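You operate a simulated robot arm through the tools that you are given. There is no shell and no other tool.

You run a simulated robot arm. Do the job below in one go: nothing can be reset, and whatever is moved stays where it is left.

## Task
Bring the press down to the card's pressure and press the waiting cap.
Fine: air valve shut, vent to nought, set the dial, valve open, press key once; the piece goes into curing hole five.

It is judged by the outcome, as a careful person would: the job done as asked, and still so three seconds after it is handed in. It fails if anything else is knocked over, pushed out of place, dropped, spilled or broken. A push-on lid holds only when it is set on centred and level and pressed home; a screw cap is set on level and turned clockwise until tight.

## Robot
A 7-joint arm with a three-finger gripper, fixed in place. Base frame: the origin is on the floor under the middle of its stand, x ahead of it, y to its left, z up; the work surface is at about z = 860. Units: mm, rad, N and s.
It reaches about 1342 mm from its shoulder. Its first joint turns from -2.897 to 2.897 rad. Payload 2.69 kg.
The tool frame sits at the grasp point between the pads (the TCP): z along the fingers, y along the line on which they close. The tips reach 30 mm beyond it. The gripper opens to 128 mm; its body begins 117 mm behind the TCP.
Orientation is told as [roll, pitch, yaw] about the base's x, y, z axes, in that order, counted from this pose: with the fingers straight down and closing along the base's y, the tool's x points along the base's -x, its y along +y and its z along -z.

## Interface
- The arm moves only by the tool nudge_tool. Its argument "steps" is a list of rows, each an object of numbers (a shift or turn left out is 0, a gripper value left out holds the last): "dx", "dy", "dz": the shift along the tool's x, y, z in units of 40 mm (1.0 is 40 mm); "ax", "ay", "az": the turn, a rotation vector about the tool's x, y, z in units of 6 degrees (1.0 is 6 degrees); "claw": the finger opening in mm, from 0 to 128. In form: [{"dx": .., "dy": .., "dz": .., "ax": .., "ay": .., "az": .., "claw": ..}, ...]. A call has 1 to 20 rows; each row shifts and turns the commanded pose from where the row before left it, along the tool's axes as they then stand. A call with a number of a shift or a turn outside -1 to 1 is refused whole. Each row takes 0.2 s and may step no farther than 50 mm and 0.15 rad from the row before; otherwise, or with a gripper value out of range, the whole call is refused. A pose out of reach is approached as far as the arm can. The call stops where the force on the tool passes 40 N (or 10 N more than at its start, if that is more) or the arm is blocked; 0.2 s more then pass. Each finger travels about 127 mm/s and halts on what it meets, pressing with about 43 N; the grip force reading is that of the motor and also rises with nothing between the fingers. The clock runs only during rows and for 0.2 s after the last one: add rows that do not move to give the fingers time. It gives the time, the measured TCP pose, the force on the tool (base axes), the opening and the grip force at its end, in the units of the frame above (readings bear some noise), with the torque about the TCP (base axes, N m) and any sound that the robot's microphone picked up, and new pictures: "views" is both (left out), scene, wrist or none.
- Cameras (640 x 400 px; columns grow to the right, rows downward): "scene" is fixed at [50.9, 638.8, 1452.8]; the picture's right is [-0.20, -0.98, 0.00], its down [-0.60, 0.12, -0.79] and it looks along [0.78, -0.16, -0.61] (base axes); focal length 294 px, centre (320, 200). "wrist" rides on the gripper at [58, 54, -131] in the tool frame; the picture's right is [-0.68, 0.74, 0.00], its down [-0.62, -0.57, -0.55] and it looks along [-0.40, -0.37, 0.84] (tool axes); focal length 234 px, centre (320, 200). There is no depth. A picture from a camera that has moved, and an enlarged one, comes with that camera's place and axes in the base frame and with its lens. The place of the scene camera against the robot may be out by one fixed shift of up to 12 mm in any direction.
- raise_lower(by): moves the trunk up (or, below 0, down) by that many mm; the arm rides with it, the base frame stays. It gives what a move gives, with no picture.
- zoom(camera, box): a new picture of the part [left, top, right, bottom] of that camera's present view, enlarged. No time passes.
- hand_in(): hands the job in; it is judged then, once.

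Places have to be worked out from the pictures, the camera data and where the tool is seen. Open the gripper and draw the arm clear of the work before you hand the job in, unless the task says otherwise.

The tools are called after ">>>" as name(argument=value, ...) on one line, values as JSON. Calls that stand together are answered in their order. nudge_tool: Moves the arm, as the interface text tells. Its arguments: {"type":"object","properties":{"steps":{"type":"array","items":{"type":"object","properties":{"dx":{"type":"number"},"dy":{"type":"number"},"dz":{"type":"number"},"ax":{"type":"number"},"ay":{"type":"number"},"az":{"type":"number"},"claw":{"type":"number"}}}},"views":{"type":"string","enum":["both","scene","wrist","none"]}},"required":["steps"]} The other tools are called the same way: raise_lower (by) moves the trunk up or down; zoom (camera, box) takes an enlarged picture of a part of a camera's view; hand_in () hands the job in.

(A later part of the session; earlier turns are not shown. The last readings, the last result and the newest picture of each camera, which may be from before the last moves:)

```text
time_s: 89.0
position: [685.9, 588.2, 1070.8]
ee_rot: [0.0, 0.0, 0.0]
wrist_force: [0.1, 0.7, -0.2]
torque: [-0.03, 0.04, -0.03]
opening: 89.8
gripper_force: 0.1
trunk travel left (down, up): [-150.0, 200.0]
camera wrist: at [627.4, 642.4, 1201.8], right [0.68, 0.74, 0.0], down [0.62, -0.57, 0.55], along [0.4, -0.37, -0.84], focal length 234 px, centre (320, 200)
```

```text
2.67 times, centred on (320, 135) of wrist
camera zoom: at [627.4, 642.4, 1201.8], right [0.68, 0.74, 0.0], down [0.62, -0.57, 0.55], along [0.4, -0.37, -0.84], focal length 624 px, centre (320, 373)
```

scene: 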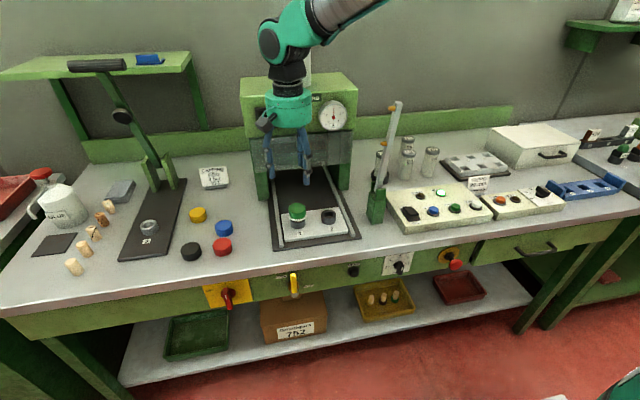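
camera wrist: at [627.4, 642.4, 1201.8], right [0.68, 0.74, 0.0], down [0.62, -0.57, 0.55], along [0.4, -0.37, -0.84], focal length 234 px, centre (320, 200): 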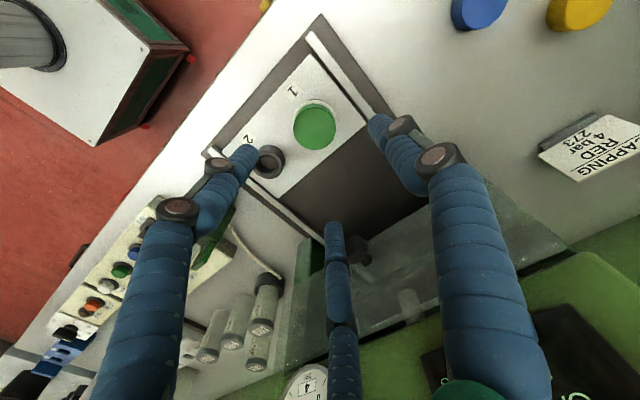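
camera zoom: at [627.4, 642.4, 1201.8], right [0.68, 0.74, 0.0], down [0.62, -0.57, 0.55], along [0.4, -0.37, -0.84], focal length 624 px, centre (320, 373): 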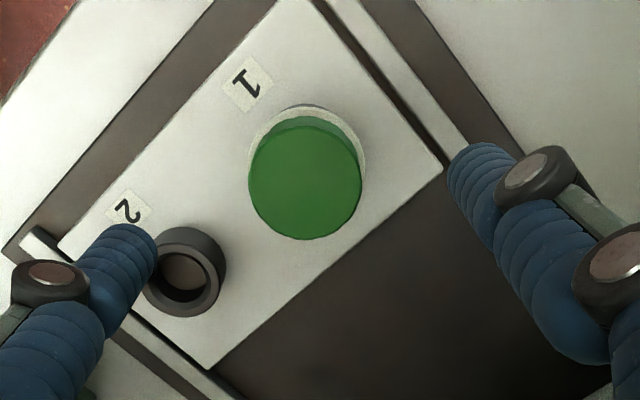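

The cap centre is at about (679.5, 585.5), top z≈932, diameter ≈49 mm. I align the TCP and descend around it, staying above the glue bead.

>>> nudge_tool(steps=[{"dx": 0.2, "dy": -0.03}, {"dz": 0.75}, {"dz": 0.75}, {"dz": 0.75}, {"dz": 0.65}, {}], views="both")

>>> zoom(camera="wrist", box=[200, 60, 440, 210])

>>> zoom(camera="scene", box=[254, 170, 350, 230])

```text
time_s: 90.4
position: [676.9, 586.9, 955.2]
ee_rot: [-0.001, 0.001, -0.001]
wrist_force: [-0.1, 0.5, -0.2]
torque: [-0.02, 0.01, 0.03]
opening: 89.7
gripper_force: 0.1
trunk travel left (down, up): [-150.0, 200.0]
camera wrist: at [618.6, 640.2, 1086.0], right [0.68, 0.74, 0.0], down [0.62, -0.57, 0.55], along [0.4, -0.37, -0.84], focal length 234 px, centre (320, 200)
```

scene: 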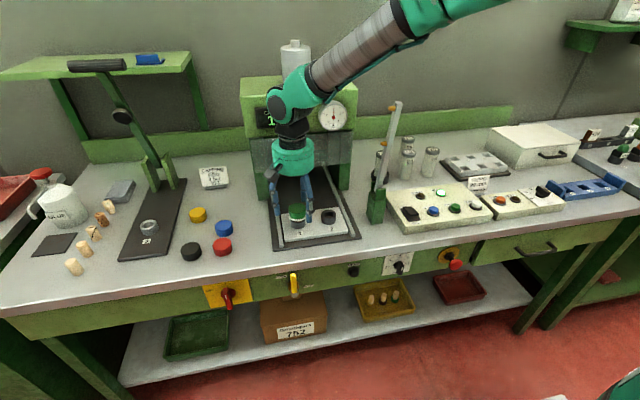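
wrist: 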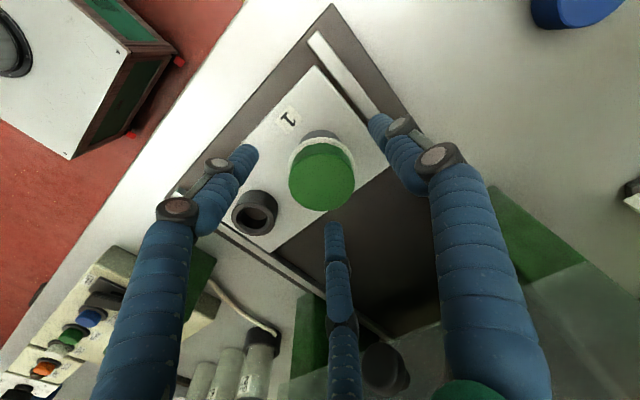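

```text
2.67 times, centred on (320, 135) of wrist
camera zoom: at [618.6, 640.2, 1086.0], right [0.68, 0.74, 0.0], down [0.62, -0.57, 0.55], along [0.4, -0.37, -0.84], focal length 624 px, centre (320, 373)
```

zoom: 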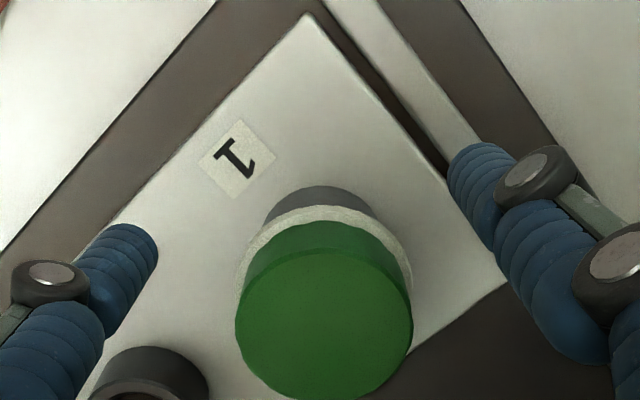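

```text
6.67 times, centred on (302, 200) of scene
camera zoom: at [50.9, 638.8, 1452.8], right [-0.2, -0.98, 0.0], down [-0.6, 0.12, -0.79], along [0.78, -0.16, -0.61], focal length 1963 px, centre (440, 200)
```

zoom: 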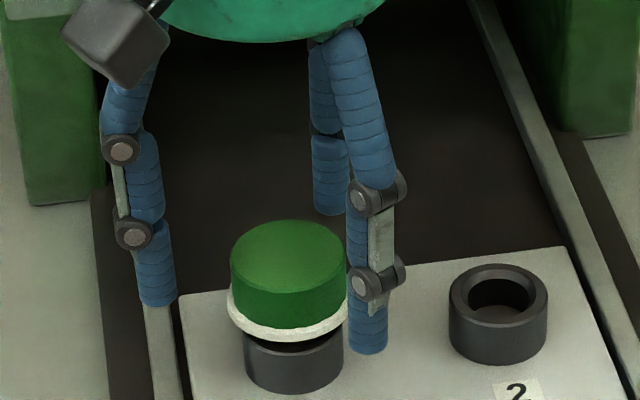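

The cap is centred between the fingers (cap top z≈931). I lower 10 mm and close on it.

>>> nudge_tool(steps=[{"dz": 0.25}, {"claw": 60}, {}, {"claw": 40}, {}, {}], views="both")

>>> zoom(camera="wrist", box=[200, 60, 440, 210])

>>> zoom(camera="scene", box=[254, 170, 350, 230])

```text
time_s: 91.8
position: [678.7, 586.4, 945.3]
ee_rot: [0.0, 0.002, -0.001]
wrist_force: [1.0, 0.3, 1.0]
torque: [-0.04, -0.05, 0.01]
opening: 45.5
gripper_force: 42.8
trunk travel left (down, up): [-150.0, 200.0]
camera wrist: at [618.9, 640.0, 1076.6], right [0.68, 0.74, 0.0], down [0.62, -0.57, 0.55], along [0.4, -0.37, -0.84], focal length 234 px, centre (320, 200)
```

scene: 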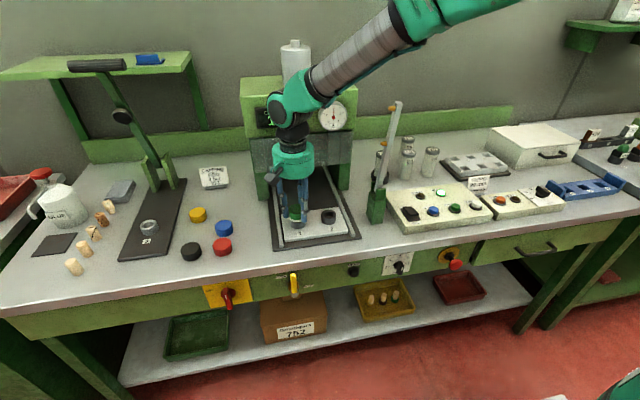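
wrist: 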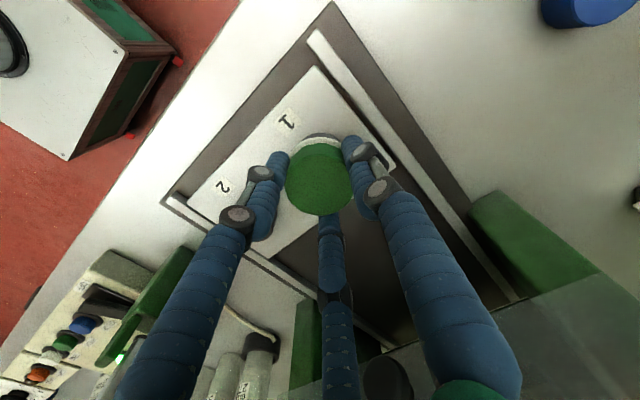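

```text
2.67 times, centred on (320, 135) of wrist
camera zoom: at [618.9, 640.0, 1076.6], right [0.68, 0.74, 0.0], down [0.62, -0.57, 0.55], along [0.4, -0.37, -0.84], focal length 624 px, centre (320, 373)
```

zoom: 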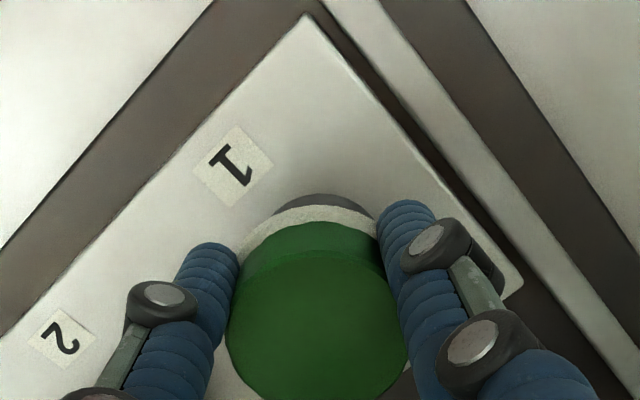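

```text
6.67 times, centred on (302, 200) of scene
camera zoom: at [50.9, 638.8, 1452.8], right [-0.2, -0.98, 0.0], down [-0.6, 0.12, -0.79], along [0.78, -0.16, -0.61], focal length 1963 px, centre (440, 200)
```

zoom: 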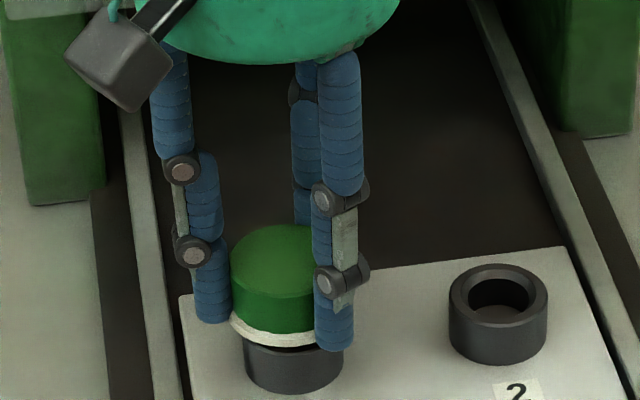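

The cap is gripped (43 N, opening 45.5). I lift it straight up, slowly at first.

>>> nudge_tool(steps=[{"dz": -0.25}, {"dz": -0.25}, {"dz": -0.5}, {"dz": -0.5}, {"dz": -0.75}, {"dz": -0.75}, {}], views="both")

>>> zoom(camera="scene", box=[240, 120, 368, 240])

>>> zoom(camera="wrist", box=[200, 60, 440, 210])

```text
time_s: 93.4
position: [677.0, 585.1, 1063.7]
ee_rot: [0.001, 0.0, 0.002]
wrist_force: [-0.1, -0.2, 0.5]
torque: [0.0, -0.02, -0.02]
opening: 45.7
gripper_force: 43.0
trunk travel left (down, up): [-150.0, 200.0]
camera wrist: at [618.6, 639.0, 1196.1], right [0.68, 0.74, 0.0], down [0.62, -0.57, 0.55], along [0.4, -0.37, -0.84], focal length 234 px, centre (320, 200)
```

scene: 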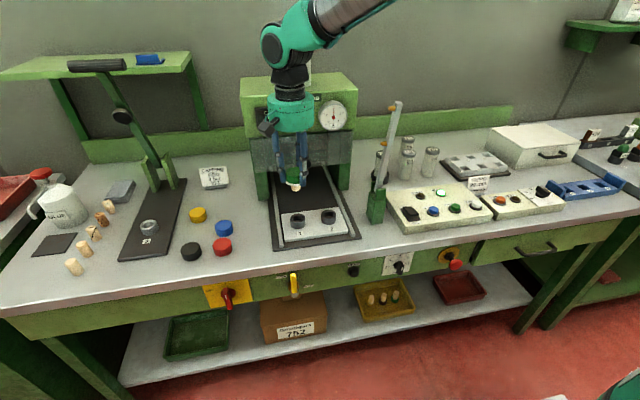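
wrist: 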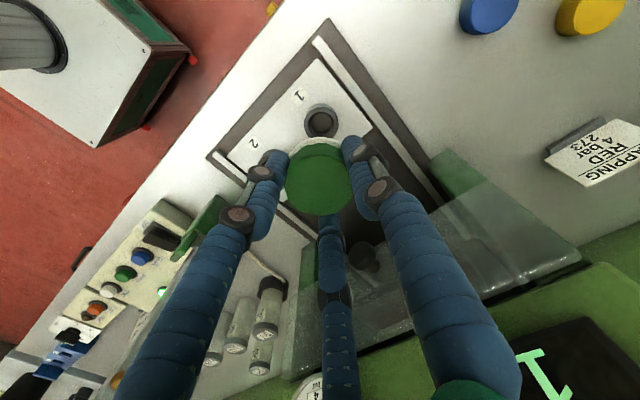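

```text
3.33 times, centred on (304, 180) of scene
camera zoom: at [50.9, 638.8, 1452.8], right [-0.2, -0.98, 0.0], down [-0.6, 0.12, -0.79], along [0.78, -0.16, -0.61], focal length 981 px, centre (373, 267)
```

zoom: 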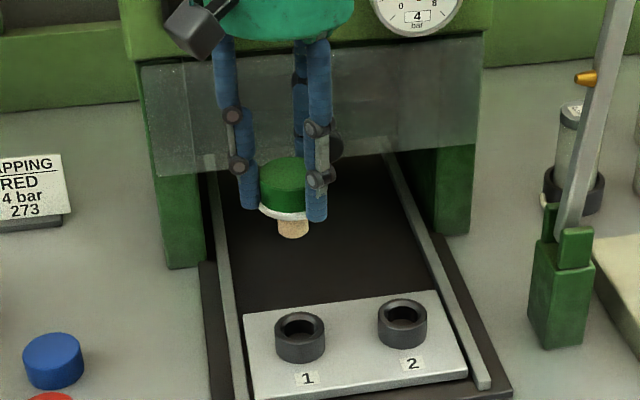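

```text
2.67 times, centred on (320, 135) of wrist
camera zoom: at [618.6, 639.0, 1196.1], right [0.68, 0.74, 0.0], down [0.62, -0.57, 0.55], along [0.4, -0.37, -0.84], focal length 624 px, centre (320, 373)
```

zoom: 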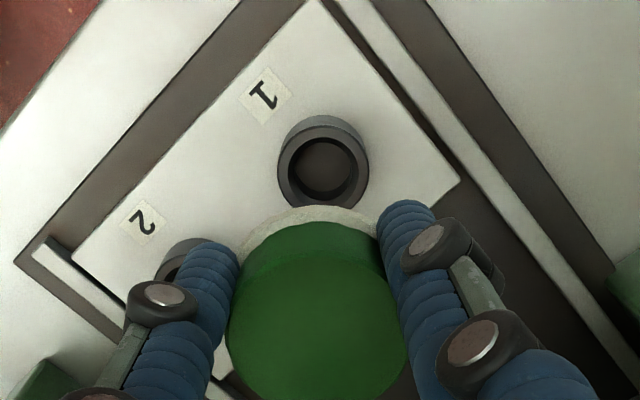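

The piece is held securely with its cork below; both nests are empty. I raise it, back out clear of the dispenser arm, and travel right in front of the bench.

>>> nudge_tool(steps=[{"dz": -0.8}, {"dx": 0.9}, {"dx": 0.95}, {"dx": 0.95}, {"dx": 0.95}, {"dx": 0.95}, {"dy": -0.95}, {"dy": -0.95}, {"dy": -0.95}, {"dy": -0.95}, {"dy": -0.95}, {"dy": -0.95}, {"dy": -0.95}, {"dy": -0.95}, {"dy": -0.95}, {}], views="scene")

>>> nudge_tool(steps=[{"dy": -0.95}, {"dy": -0.95}, {"dy": -0.95}, {"dy": -0.95}, {"dy": -0.95}, {"dy": -0.95}, {"dy": -0.95}, {"dy": -0.95}, {"dy": -0.95}, {"dy": -0.7}, {"dx": -0.95}, {"dx": -0.95}, {"dx": -0.95}, {"dx": -0.95}, {"dx": -0.95}, {"dx": -0.95}, {"dx": -0.95}], views="both")

```text
time_s: 96.8
position: [492.9, 244.3, 1099.5]
ee_rot: [-0.001, -0.002, -0.001]
wrist_force: [-0.6, -1.6, 0.1]
torque: [0.07, 0.0, 0.05]
opening: 45.4
gripper_force: 43.0
trunk travel left (down, up): [-150.0, 200.0]
```

scene: 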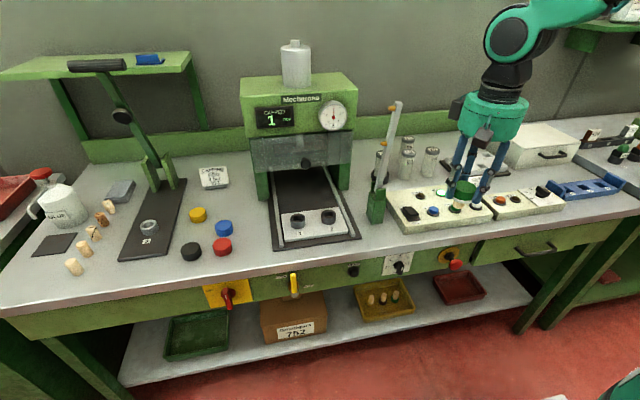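

```text
time_s: 100.4
position: [753.8, -126.3, 1096.8]
ee_rot: [0.0, 0.002, 0.001]
wrist_force: [-0.1, 0.1, -1.2]
torque: [-0.01, -0.03, -0.02]
opening: 45.5
gripper_force: 43.0
trunk travel left (down, up): [-150.0, 200.0]
camera wrist: at [694.5, -73.2, 1228.5], right [0.68, 0.74, 0.0], down [0.62, -0.57, 0.55], along [0.4, -0.37, -0.84], focal length 234 px, centre (320, 200)
```

scene: 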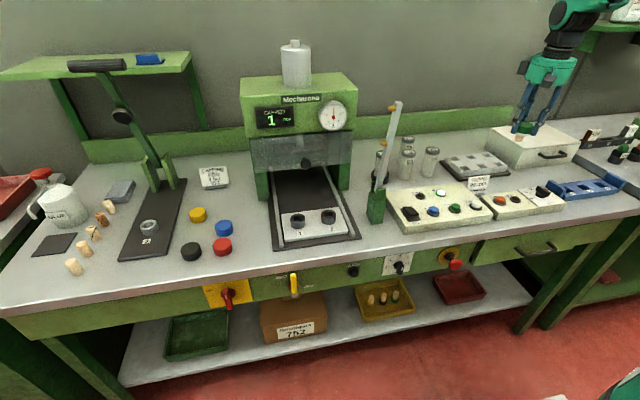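
wrist: 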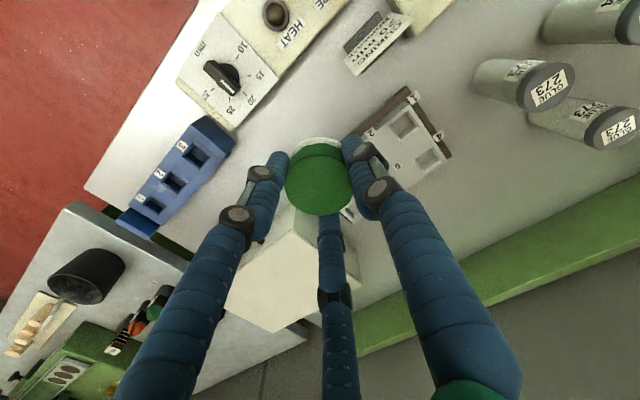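

From this view hole 1 is near (843, −51) and hole 4 near (912, −47), with ~73 mm spacing, so hole 5 should be near (912, −120). I move over it, staying high, to look.

>>> nudge_tool(steps=[{"dx": -0.95, "dy": 0.05}, {"dx": -0.95, "dy": 0.05}, {"dx": -0.95, "dy": 0.05}, {"dx": -0.95}, {}], views="both")

>>> zoom(camera="wrist", box=[220, 40, 420, 165])

>>> zoom(camera="scene", box=[430, 100, 558, 200])

```text
time_s: 101.6
position: [906.3, -119.5, 1095.0]
ee_rot: [0.002, 0.002, 0.0]
wrist_force: [0.3, -0.3, -0.7]
torque: [0.01, 0.07, 0.01]
opening: 45.3
gripper_force: 42.4
trunk travel left (down, up): [-150.0, 200.0]
camera wrist: at [847.3, -66.1, 1225.8], right [0.68, 0.74, 0.0], down [0.62, -0.57, 0.55], along [0.4, -0.37, -0.84], focal length 234 px, centre (320, 200)
```

scene: 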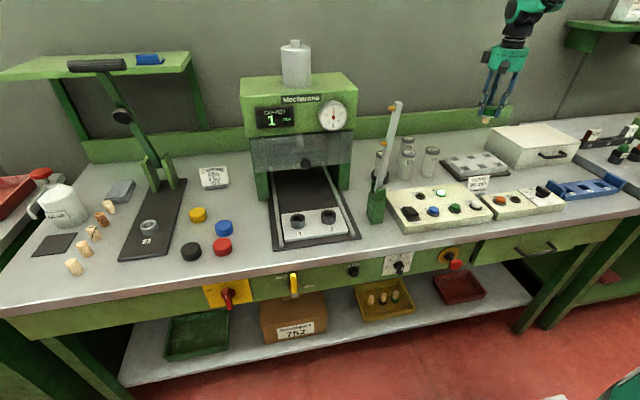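
wrist: 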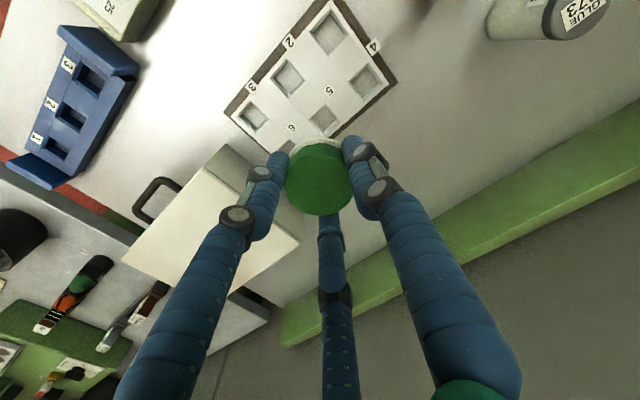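

```text
3.20 times, centred on (320, 102) of wrist
camera zoom: at [847.3, -66.1, 1225.8], right [0.68, 0.74, 0.0], down [0.62, -0.57, 0.55], along [0.4, -0.37, -0.84], focal length 749 px, centre (320, 512)
```

zoom: 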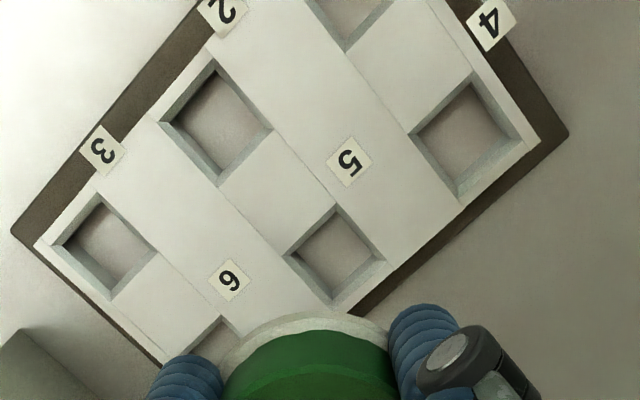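

```text
4.00 times, centred on (494, 150) of scene
camera zoom: at [50.9, 638.8, 1452.8], right [-0.2, -0.98, 0.0], down [-0.6, 0.12, -0.79], along [0.78, -0.16, -0.61], focal length 1178 px, centre (-376, 400)
```

zoom: 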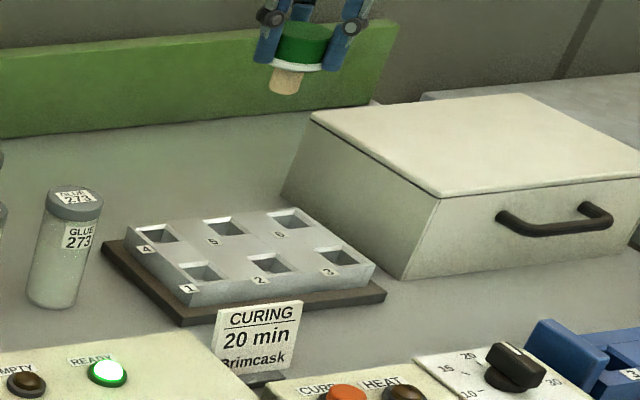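

Hole 5 is identified (label 5 in front-left of it) with its opening centred near (911, −117), about 31 mm square. I zoom on the hanging cork to measure it and check that it hangs straight.

>>> zoom(camera="scene", box=[472, 98, 520, 128])

>>> zoom(camera="wrist", box=[280, 60, 360, 110])

>>> zoom(camera="wrist", box=[260, 120, 380, 220])

```text
13.33 times, centred on (496, 113) of scene
camera zoom: at [50.9, 638.8, 1452.8], right [-0.2, -0.98, 0.0], down [-0.6, 0.12, -0.79], along [0.78, -0.16, -0.61], focal length 3925 px, centre (-2027, 1360)
```

zoom: 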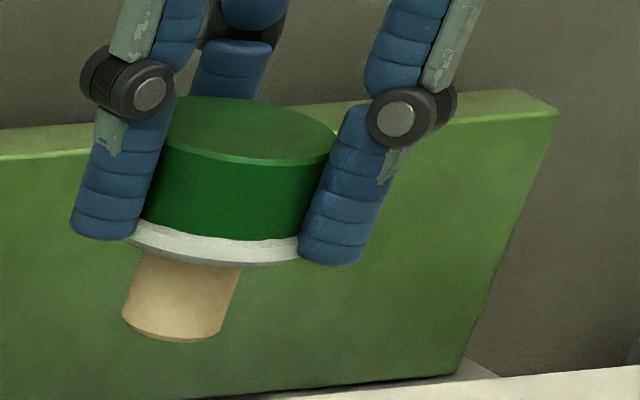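

```text
8.00 times, centred on (320, 85) of wrist
camera zoom: at [847.3, -66.1, 1225.8], right [0.68, 0.74, 0.0], down [0.62, -0.57, 0.55], along [0.4, -0.37, -0.84], focal length 1873 px, centre (320, 1120)
```

zoom: 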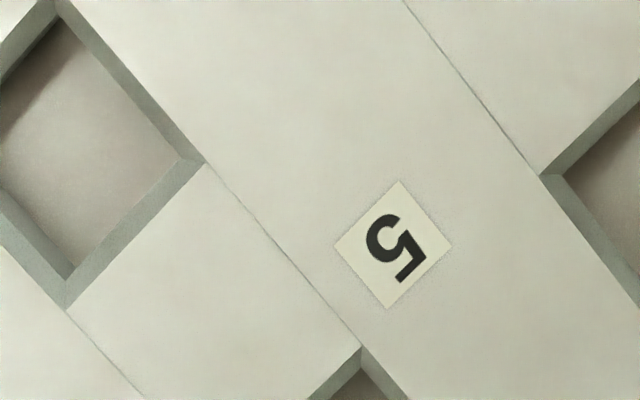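

```text
4.00 times, centred on (320, 170) of wrist
camera zoom: at [847.3, -66.1, 1225.8], right [0.68, 0.74, 0.0], down [0.62, -0.57, 0.55], along [0.4, -0.37, -0.84], focal length 937 px, centre (320, 320)
```

zoom: 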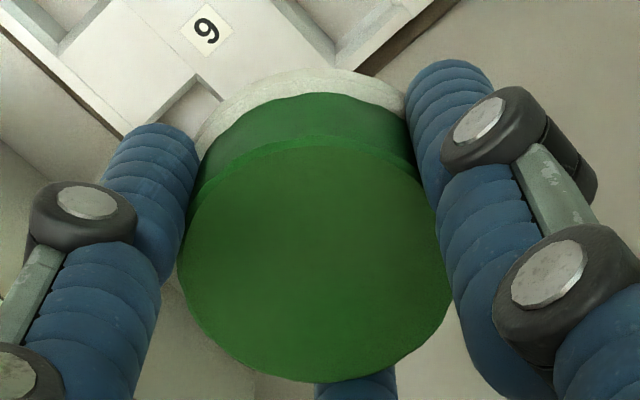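

The cork is ~26 mm diameter, hanging straight, protruding so its bottom is ~70 mm below the TCP. Relative measurement puts hole 5 about (+3.6, +4.8) mm from the cap axis; I correct and descend to hover just above the rack.

>>> nudge_tool(steps=[{"dx": -0.09, "dy": 0.12}, {"dz": 0.9}, {"dz": 0.9}, {"dz": 0.9}, {}], views="both")

>>> zoom(camera="scene", box=[440, 130, 520, 180])

>>> zoom(camera="wrist", box=[200, 60, 440, 210])

```text
time_s: 102.8
position: [912.0, -114.4, 988.4]
ee_rot: [0.0, 0.001, -0.002]
wrist_force: [1.1, 0.5, -0.4]
torque: [-0.03, 0.03, -0.01]
opening: 45.5
gripper_force: 42.8
trunk travel left (down, up): [-150.0, 200.0]
camera wrist: at [852.6, -60.8, 1118.6], right [0.68, 0.74, 0.0], down [0.62, -0.57, 0.55], along [0.4, -0.37, -0.84], focal length 234 px, centre (320, 200)
```

scene: 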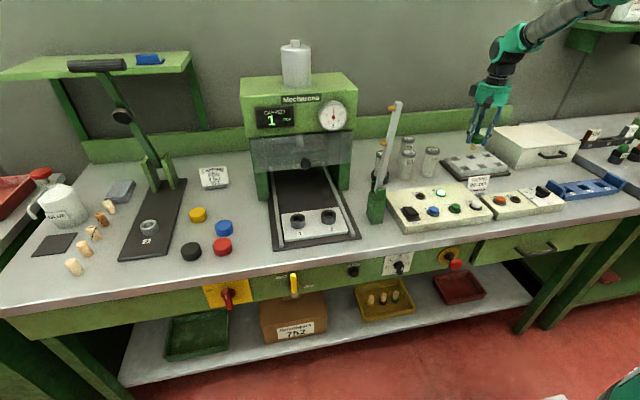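
wrist: 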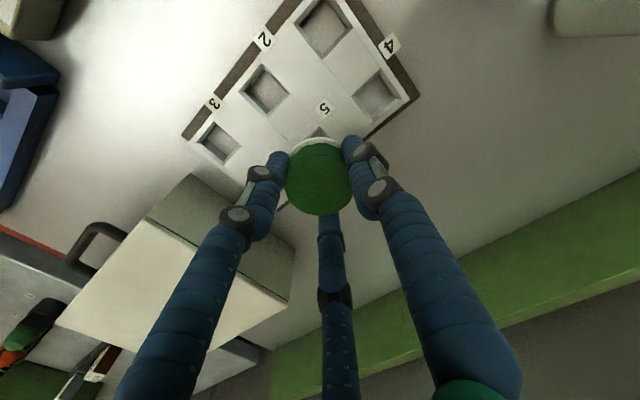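

```text
8.00 times, centred on (480, 155) of scene
camera zoom: at [50.9, 638.8, 1452.8], right [-0.2, -0.98, 0.0], down [-0.6, 0.12, -0.79], along [0.78, -0.16, -0.61], focal length 2355 px, centre (-960, 560)
```

zoom: 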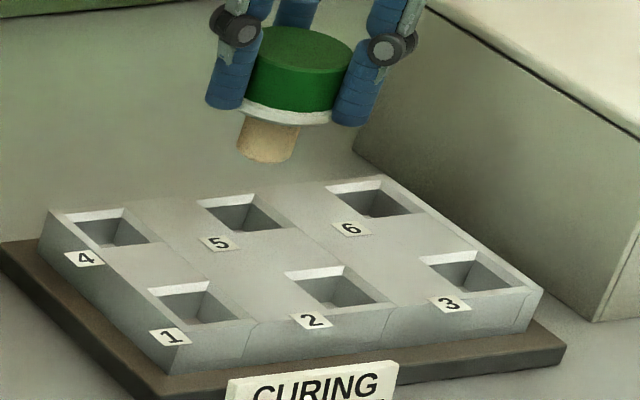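

```text
2.67 times, centred on (320, 135) of wrist
camera zoom: at [852.6, -60.8, 1118.6], right [0.68, 0.74, 0.0], down [0.62, -0.57, 0.55], along [0.4, -0.37, -0.84], focal length 624 px, centre (320, 373)
```

zoom: 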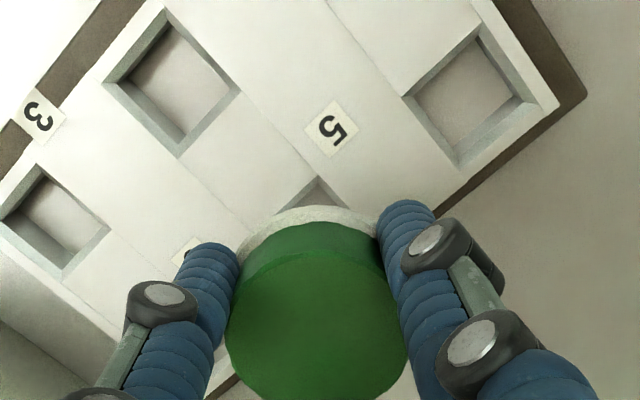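

Scene and wrist views agree the rack top is at z≈890 and hole 5 centre ≈(913.6, −119.7). I zoom on the cap to get its exact centre relative to the tool.

>>> zoom(camera="wrist", box=[270, 125, 370, 225])

>>> zoom(camera="wrist", box=[280, 90, 400, 165])

>>> zoom(camera="scene", box=[456, 130, 504, 160])

```text
4.00 times, centred on (320, 175) of wrist
camera zoom: at [852.6, -60.8, 1118.6], right [0.68, 0.74, 0.0], down [0.62, -0.57, 0.55], along [0.4, -0.37, -0.84], focal length 937 px, centre (320, 300)
```

zoom: 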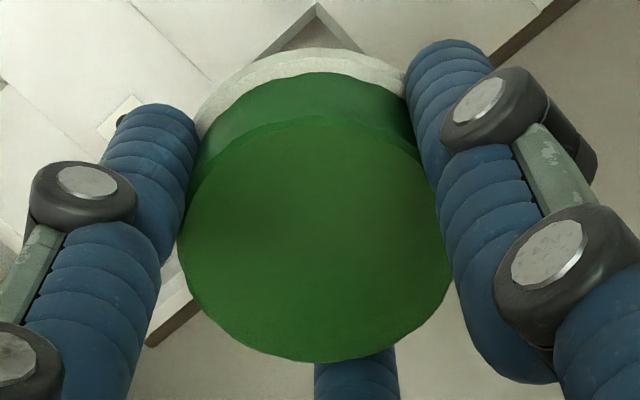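

```text
5.33 times, centred on (340, 128) of wrist
camera zoom: at [852.6, -60.8, 1118.6], right [0.68, 0.74, 0.0], down [0.62, -0.57, 0.55], along [0.4, -0.37, -0.84], focal length 1249 px, centre (213, 587)
```

zoom: 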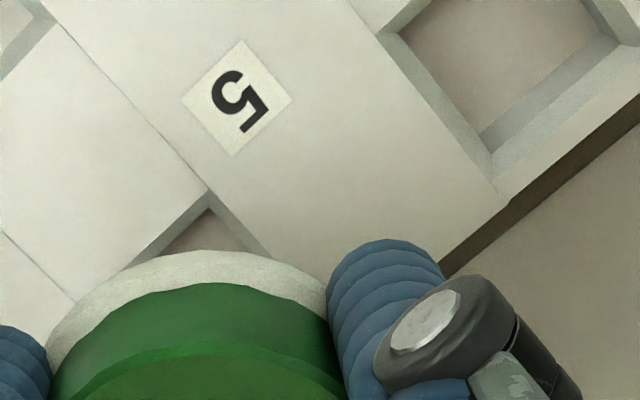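

```text
13.33 times, centred on (480, 145) of scene
camera zoom: at [50.9, 638.8, 1452.8], right [-0.2, -0.98, 0.0], down [-0.6, 0.12, -0.79], along [0.78, -0.16, -0.61], focal length 3925 px, centre (-1813, 933)
```

zoom: 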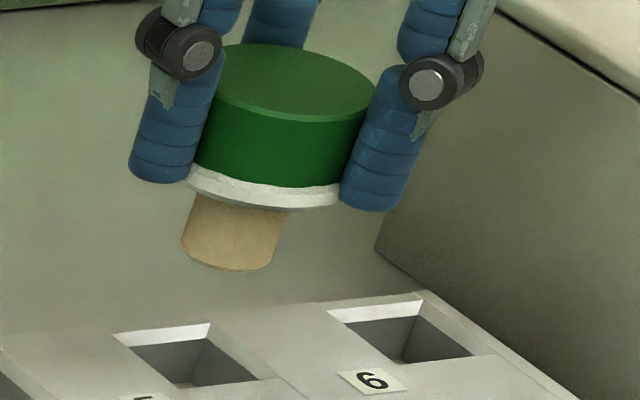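

I zoom tighter on the hanging piece to check whether the cork is coaxial and vertical.

>>> zoom(camera="scene", box=[464, 130, 488, 152])

```text
16.00 times, centred on (476, 141) of scene
camera zoom: at [50.9, 638.8, 1452.8], right [-0.2, -0.98, 0.0], down [-0.6, 0.12, -0.79], along [0.78, -0.16, -0.61], focal length 4710 px, centre (-2176, 1144)
```

zoom: 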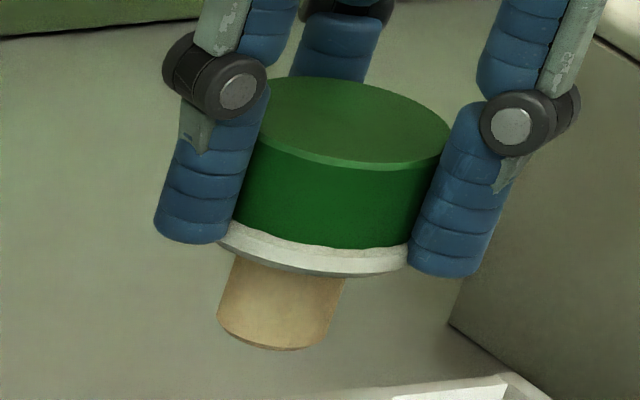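

The cork is coaxial within about 1 mm. I apply the small correction (+1.4, −2.6 mm) and descend until the cork is just above the hole, then check.

>>> nudge_tool(steps=[{"dx": -0.035, "dy": -0.065}, {"dz": 0.35}, {"dz": 0.3}, {}], views="both")

>>> zoom(camera="scene", box=[452, 136, 500, 166])

>>> zoom(camera="wrist", box=[200, 60, 440, 210])

```text
time_s: 103.8
position: [911.2, -116.2, 961.6]
ee_rot: [0.001, -0.002, -0.001]
wrist_force: [0.8, -0.4, 0.0]
torque: [-0.01, 0.0, 0.02]
opening: 45.3
gripper_force: 42.9
trunk travel left (down, up): [-150.0, 200.0]
camera wrist: at [852.8, -63.0, 1093.2], right [0.68, 0.74, 0.0], down [0.62, -0.57, 0.55], along [0.4, -0.37, -0.84], focal length 234 px, centre (320, 200)
```

scene: 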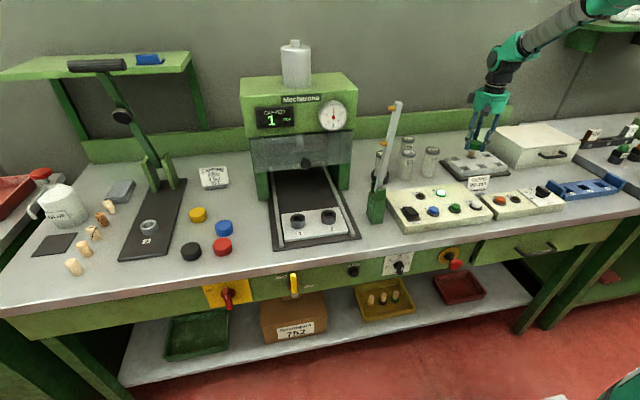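
wrist: 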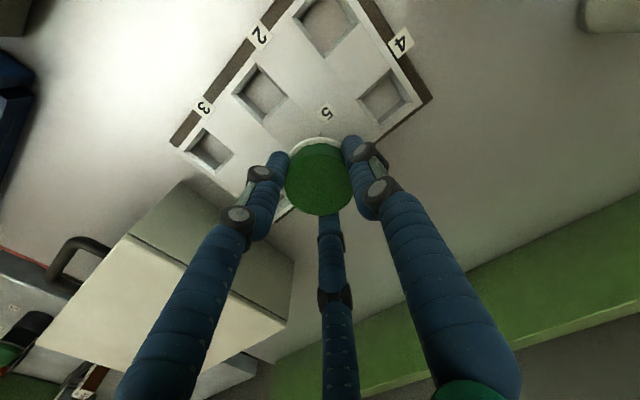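

```text
13.33 times, centred on (476, 151) of scene
camera zoom: at [50.9, 638.8, 1452.8], right [-0.2, -0.98, 0.0], down [-0.6, 0.12, -0.79], along [0.78, -0.16, -0.61], focal length 3925 px, centre (-1760, 853)
```

zoom: 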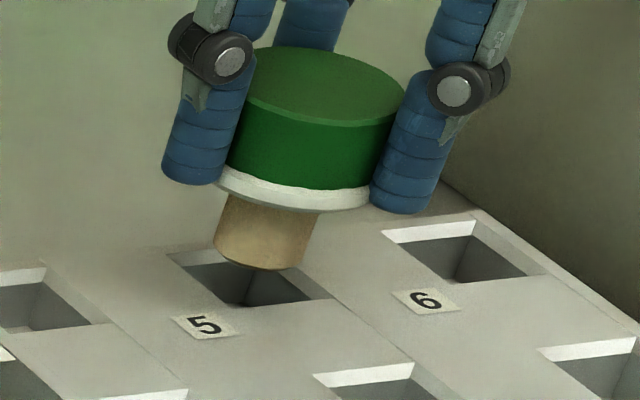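

```text
2.67 times, centred on (320, 135) of wrist
camera zoom: at [852.8, -63.0, 1093.2], right [0.68, 0.74, 0.0], down [0.62, -0.57, 0.55], along [0.4, -0.37, -0.84], focal length 624 px, centre (320, 373)
```

zoom: 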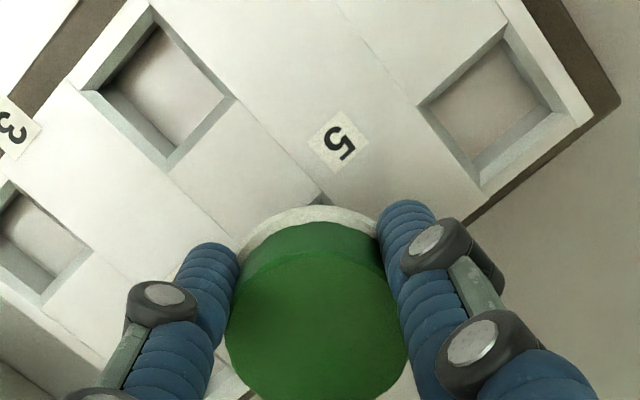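

The cork bottom is ~8 mm above the rack and nearly centred over hole 5. I apply a last (+2, −1.7 mm) correction and lower it in small steps, watching force.

>>> nudge_tool(steps=[{"dx": -0.05, "dy": -0.043}, {"dz": 0.15}, {"dz": 0.15}, {"dz": 0.1}], views="both")

>>> zoom(camera="scene", box=[452, 136, 500, 166])

>>> zoom(camera="wrist", box=[200, 60, 440, 210])

```text
time_s: 104.8
position: [913.2, -119.7, 946.3]
ee_rot: [0.0, 0.001, 0.001]
wrist_force: [-1.0, 0.1, -0.5]
torque: [-0.02, -0.07, 0.0]
opening: 45.5
gripper_force: 43.0
trunk travel left (down, up): [-150.0, 200.0]
camera wrist: at [855.1, -65.4, 1077.6], right [0.68, 0.74, 0.0], down [0.62, -0.57, 0.55], along [0.4, -0.37, -0.84], focal length 234 px, centre (320, 200)
```

scene: 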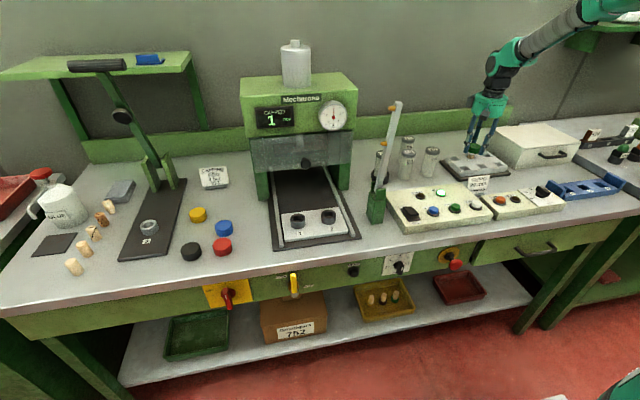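
wrist: 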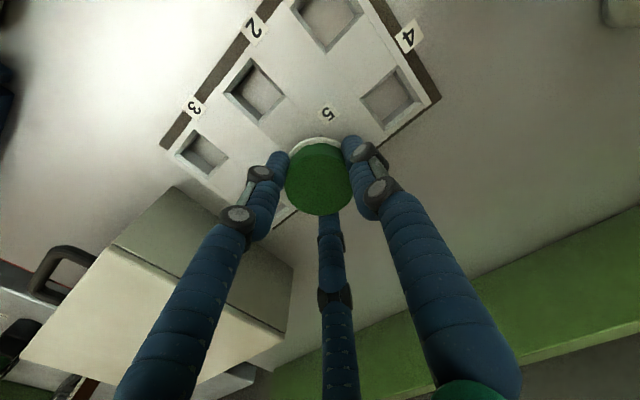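

```text
13.33 times, centred on (476, 151) of scene
camera zoom: at [50.9, 638.8, 1452.8], right [-0.2, -0.98, 0.0], down [-0.6, 0.12, -0.79], along [0.78, -0.16, -0.61], focal length 3925 px, centre (-1760, 853)
```

zoom: 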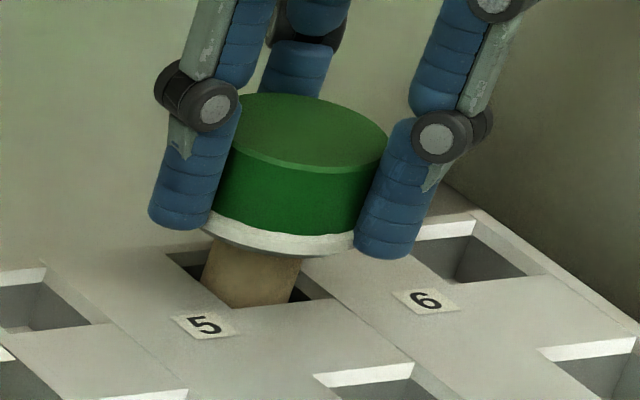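

```text
2.67 times, centred on (320, 135) of wrist
camera zoom: at [855.1, -65.4, 1077.6], right [0.68, 0.74, 0.0], down [0.62, -0.57, 0.55], along [0.4, -0.37, -0.84], focal length 624 px, centre (320, 373)
```

zoom: 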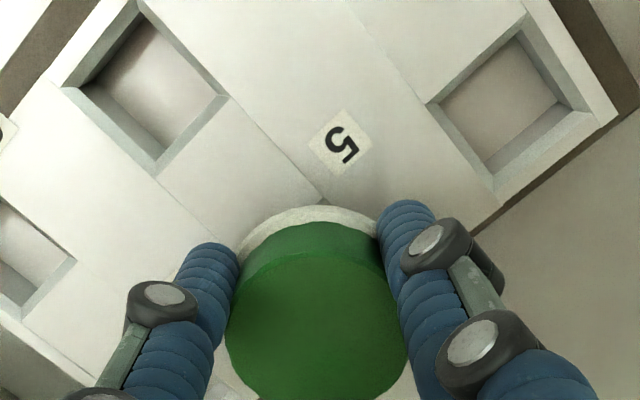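

The cork has entered hole 5 with no contact force. I continue lowering gently until it seats.

>>> nudge_tool(steps=[{"dz": 0.1}, {"dz": 0.1}, {"dz": 0.1}], views="scene")

>>> zoom(camera="scene", box=[452, 136, 500, 166])

```text
time_s: 105.6
position: [915.5, -119.5, 935.9]
ee_rot: [0.0, -0.001, 0.001]
wrist_force: [-0.4, -0.4, 1.2]
torque: [0.01, -0.03, 0.04]
opening: 45.3
gripper_force: 42.7
trunk travel left (down, up): [-150.0, 200.0]
```

scene: 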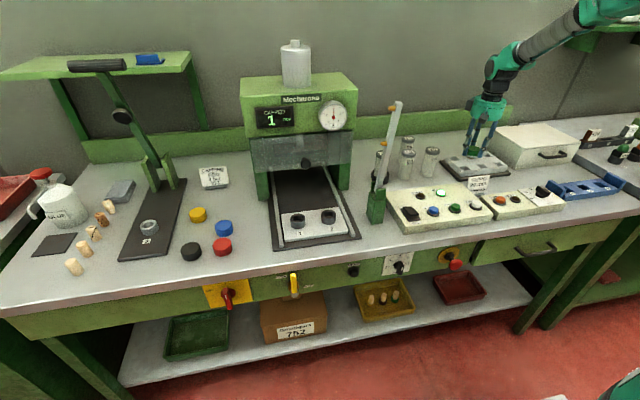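

```text
13.33 times, centred on (476, 151) of scene
camera zoom: at [50.9, 638.8, 1452.8], right [-0.2, -0.98, 0.0], down [-0.6, 0.12, -0.79], along [0.78, -0.16, -0.61], focal length 3925 px, centre (-1760, 853)
```

zoom: 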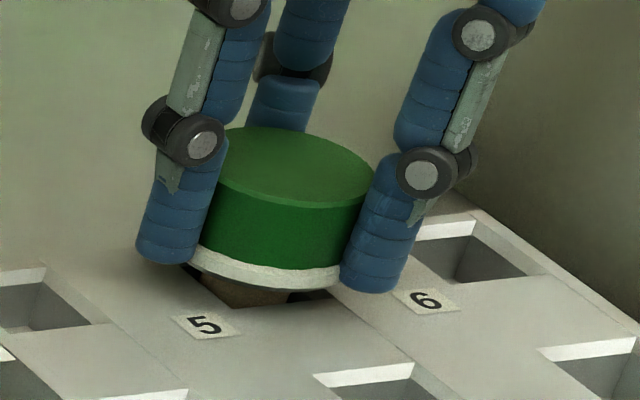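

The bead is still a few millimetres above the rack. I continue down in 2 mm steps.

>>> nudge_tool(steps=[{"dz": 0.05}, {"dz": 0.05}], views="scene")

>>> zoom(camera="scene", box=[452, 136, 500, 166])

```text
time_s: 106.2
position: [914.8, -119.4, 934.8]
ee_rot: [-0.001, -0.003, 0.001]
wrist_force: [0.5, 0.4, 18.2]
torque: [-0.03, 0.0, 0.0]
opening: 45.4
gripper_force: 42.6
trunk travel left (down, up): [-150.0, 200.0]
```

scene: 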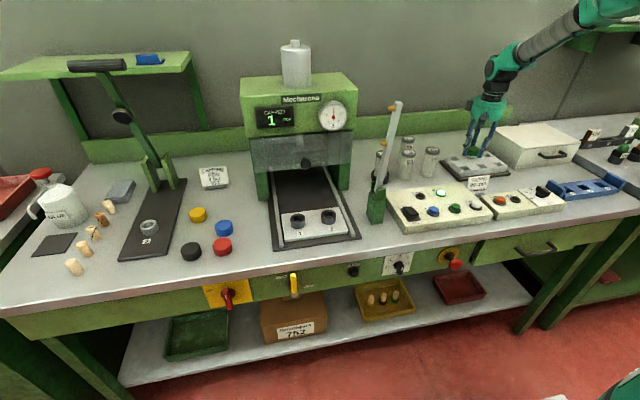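

```text
13.33 times, centred on (476, 151) of scene
camera zoom: at [50.9, 638.8, 1452.8], right [-0.2, -0.98, 0.0], down [-0.6, 0.12, -0.79], along [0.78, -0.16, -0.61], focal length 3925 px, centre (-1760, 853)
```

zoom: 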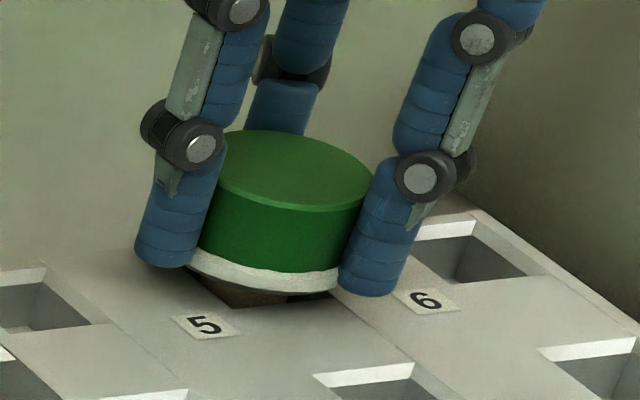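

Upward force of 18 N with no side load: the cork's bottom rests on the hole's floor. I relieve the load slightly and open the fingers.

>>> nudge_tool(steps=[{"dz": -0.05}, {"claw": 52}, {}, {"claw": 70}, {"claw": 90}, {}], views="both")

>>> zoom(camera="scene", box=[452, 136, 500, 166])

>>> zoom(camera="wrist", box=[200, 60, 440, 210])

```text
time_s: 107.6
position: [914.0, -118.3, 933.3]
ee_rot: [0.001, 0.0, 0.0]
wrist_force: [1.0, -0.1, -0.1]
torque: [0.03, -0.03, -0.04]
opening: 90.0
gripper_force: 0.0
trunk travel left (down, up): [-150.0, 200.0]
camera wrist: at [855.5, -65.4, 1063.9], right [0.68, 0.74, 0.0], down [0.62, -0.57, 0.55], along [0.4, -0.37, -0.84], focal length 234 px, centre (320, 200)
```

scene: 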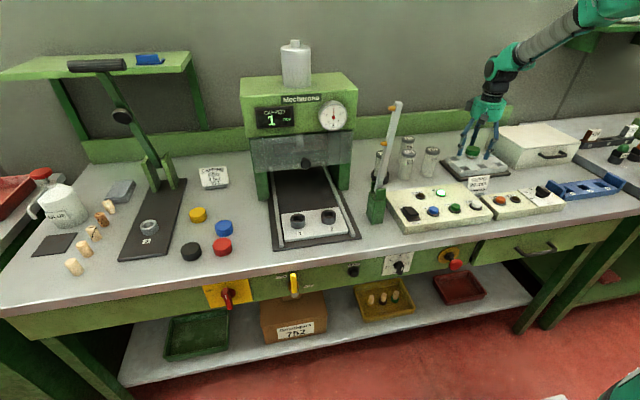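
wrist: 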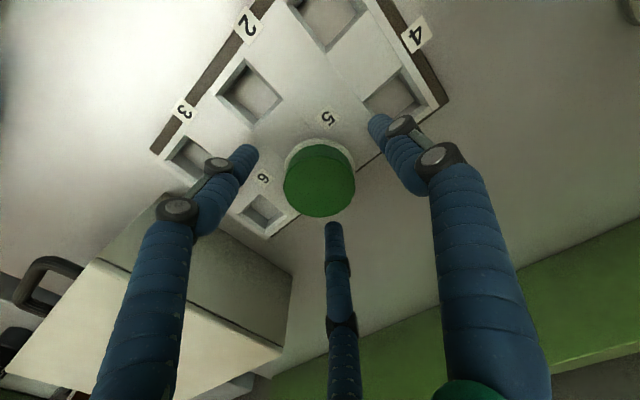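

```text
13.33 times, centred on (476, 151) of scene
camera zoom: at [50.9, 638.8, 1452.8], right [-0.2, -0.98, 0.0], down [-0.6, 0.12, -0.79], along [0.78, -0.16, -0.61], focal length 3925 px, centre (-1760, 853)
```

zoom: 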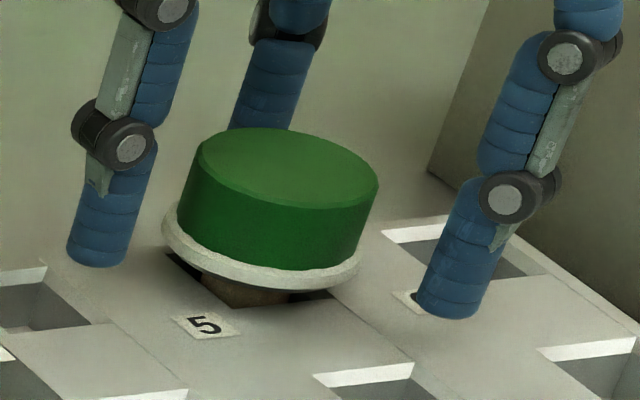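

```text
2.67 times, centred on (320, 135) of wrist
camera zoom: at [855.5, -65.4, 1063.9], right [0.68, 0.74, 0.0], down [0.62, -0.57, 0.55], along [0.4, -0.37, -0.84], focal length 624 px, centre (320, 373)
```

zoom: 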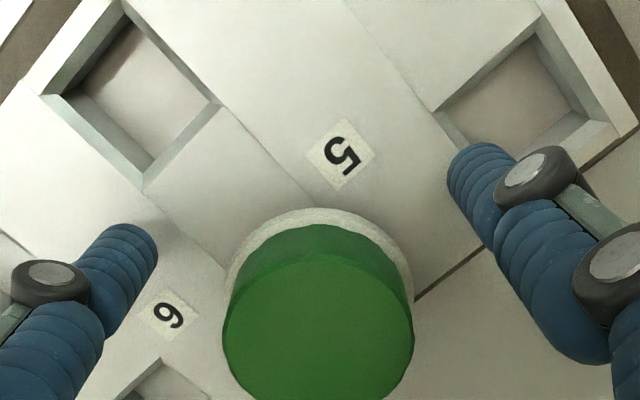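

The piece stands upright in hole 5 with the fingers clear. I lift straight up and draw back.

>>> nudge_tool(steps=[{"dz": -0.25}, {"dz": -0.5}, {"dz": -0.75}, {"dz": -1}, {"dz": -1}, {"dz": -0.75}, {"dx": 0.95}, {"dx": 0.95}, {"dx": 0.95}, {"dx": 0.95}, {"dx": 0.95}, {"dx": 0.95}, {"dx": 0.95}, {"dx": 0.95}, {}], views="both")

>>> zoom(camera="scene", box=[430, 120, 526, 180])

>>> zoom(camera="scene", box=[230, 60, 390, 160])

>>> zoom(camera="scene", box=[240, 230, 480, 380])

```text
time_s: 110.8
position: [608.8, -120.9, 1104.2]
ee_rot: [0.0, 0.0, -0.001]
wrist_force: [-0.3, -0.8, 0.4]
torque: [0.02, -0.08, -0.03]
opening: 90.1
gripper_force: 0.0
trunk travel left (down, up): [-150.0, 200.0]
camera wrist: at [549.2, -68.2, 1234.4], right [0.68, 0.74, 0.0], down [0.62, -0.57, 0.55], along [0.4, -0.37, -0.84], focal length 234 px, centre (320, 200)
```

scene: 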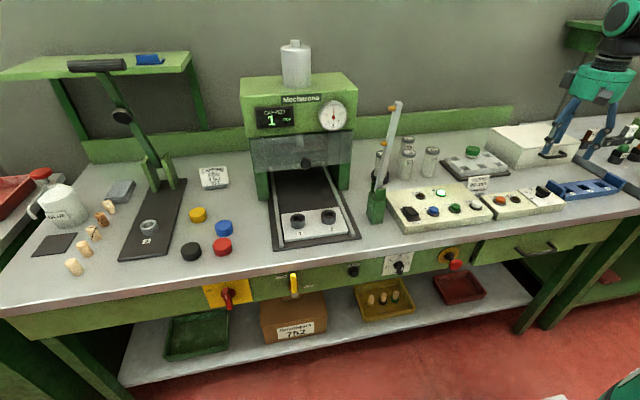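
wrist: 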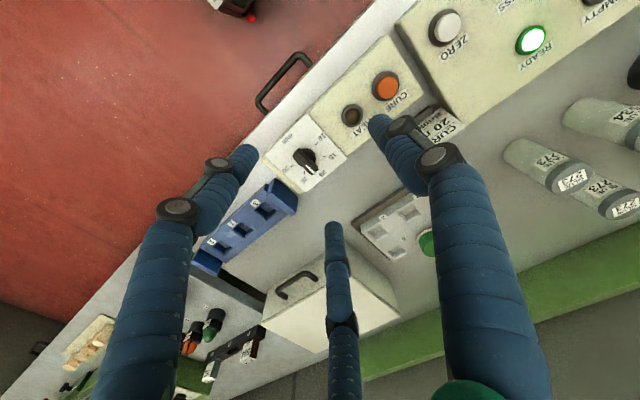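

```text
6.67 times, centred on (478, 150) of scene
camera zoom: at [50.9, 638.8, 1452.8], right [-0.2, -0.98, 0.0], down [-0.6, 0.12, -0.79], along [0.78, -0.16, -0.61], focal length 1963 px, centre (-733, 533)
```

zoom: 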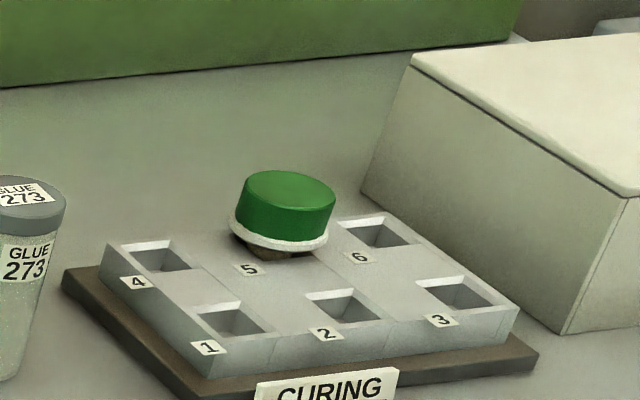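

```text
4.00 times, centred on (310, 110) of scene
camera zoom: at [50.9, 638.8, 1452.8], right [-0.2, -0.98, 0.0], down [-0.6, 0.12, -0.79], along [0.78, -0.16, -0.61], focal length 1178 px, centre (360, 560)
```

zoom: 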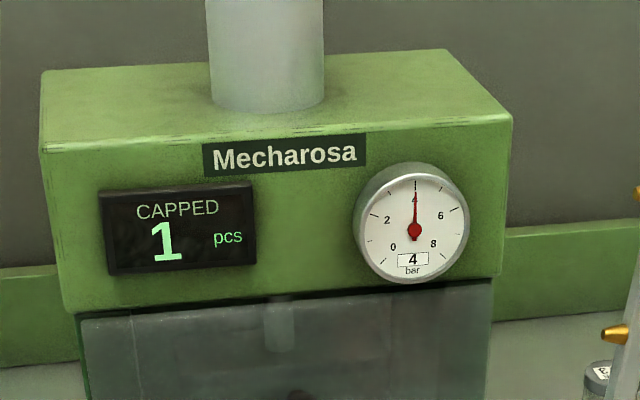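

```text
2.67 times, centred on (360, 305) of scene
camera zoom: at [50.9, 638.8, 1452.8], right [-0.2, -0.98, 0.0], down [-0.6, 0.12, -0.79], along [0.78, -0.16, -0.61], focal length 785 px, centre (213, -80)
```

zoom: 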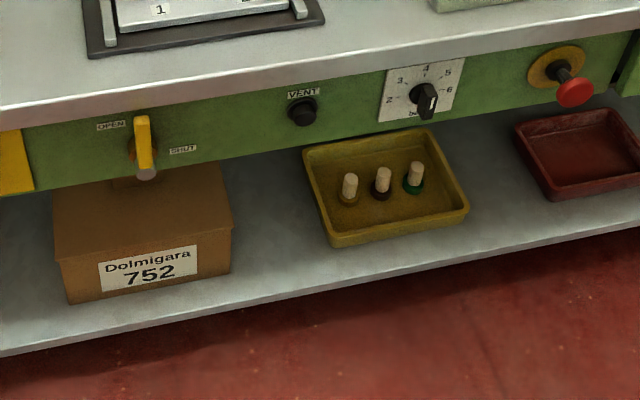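

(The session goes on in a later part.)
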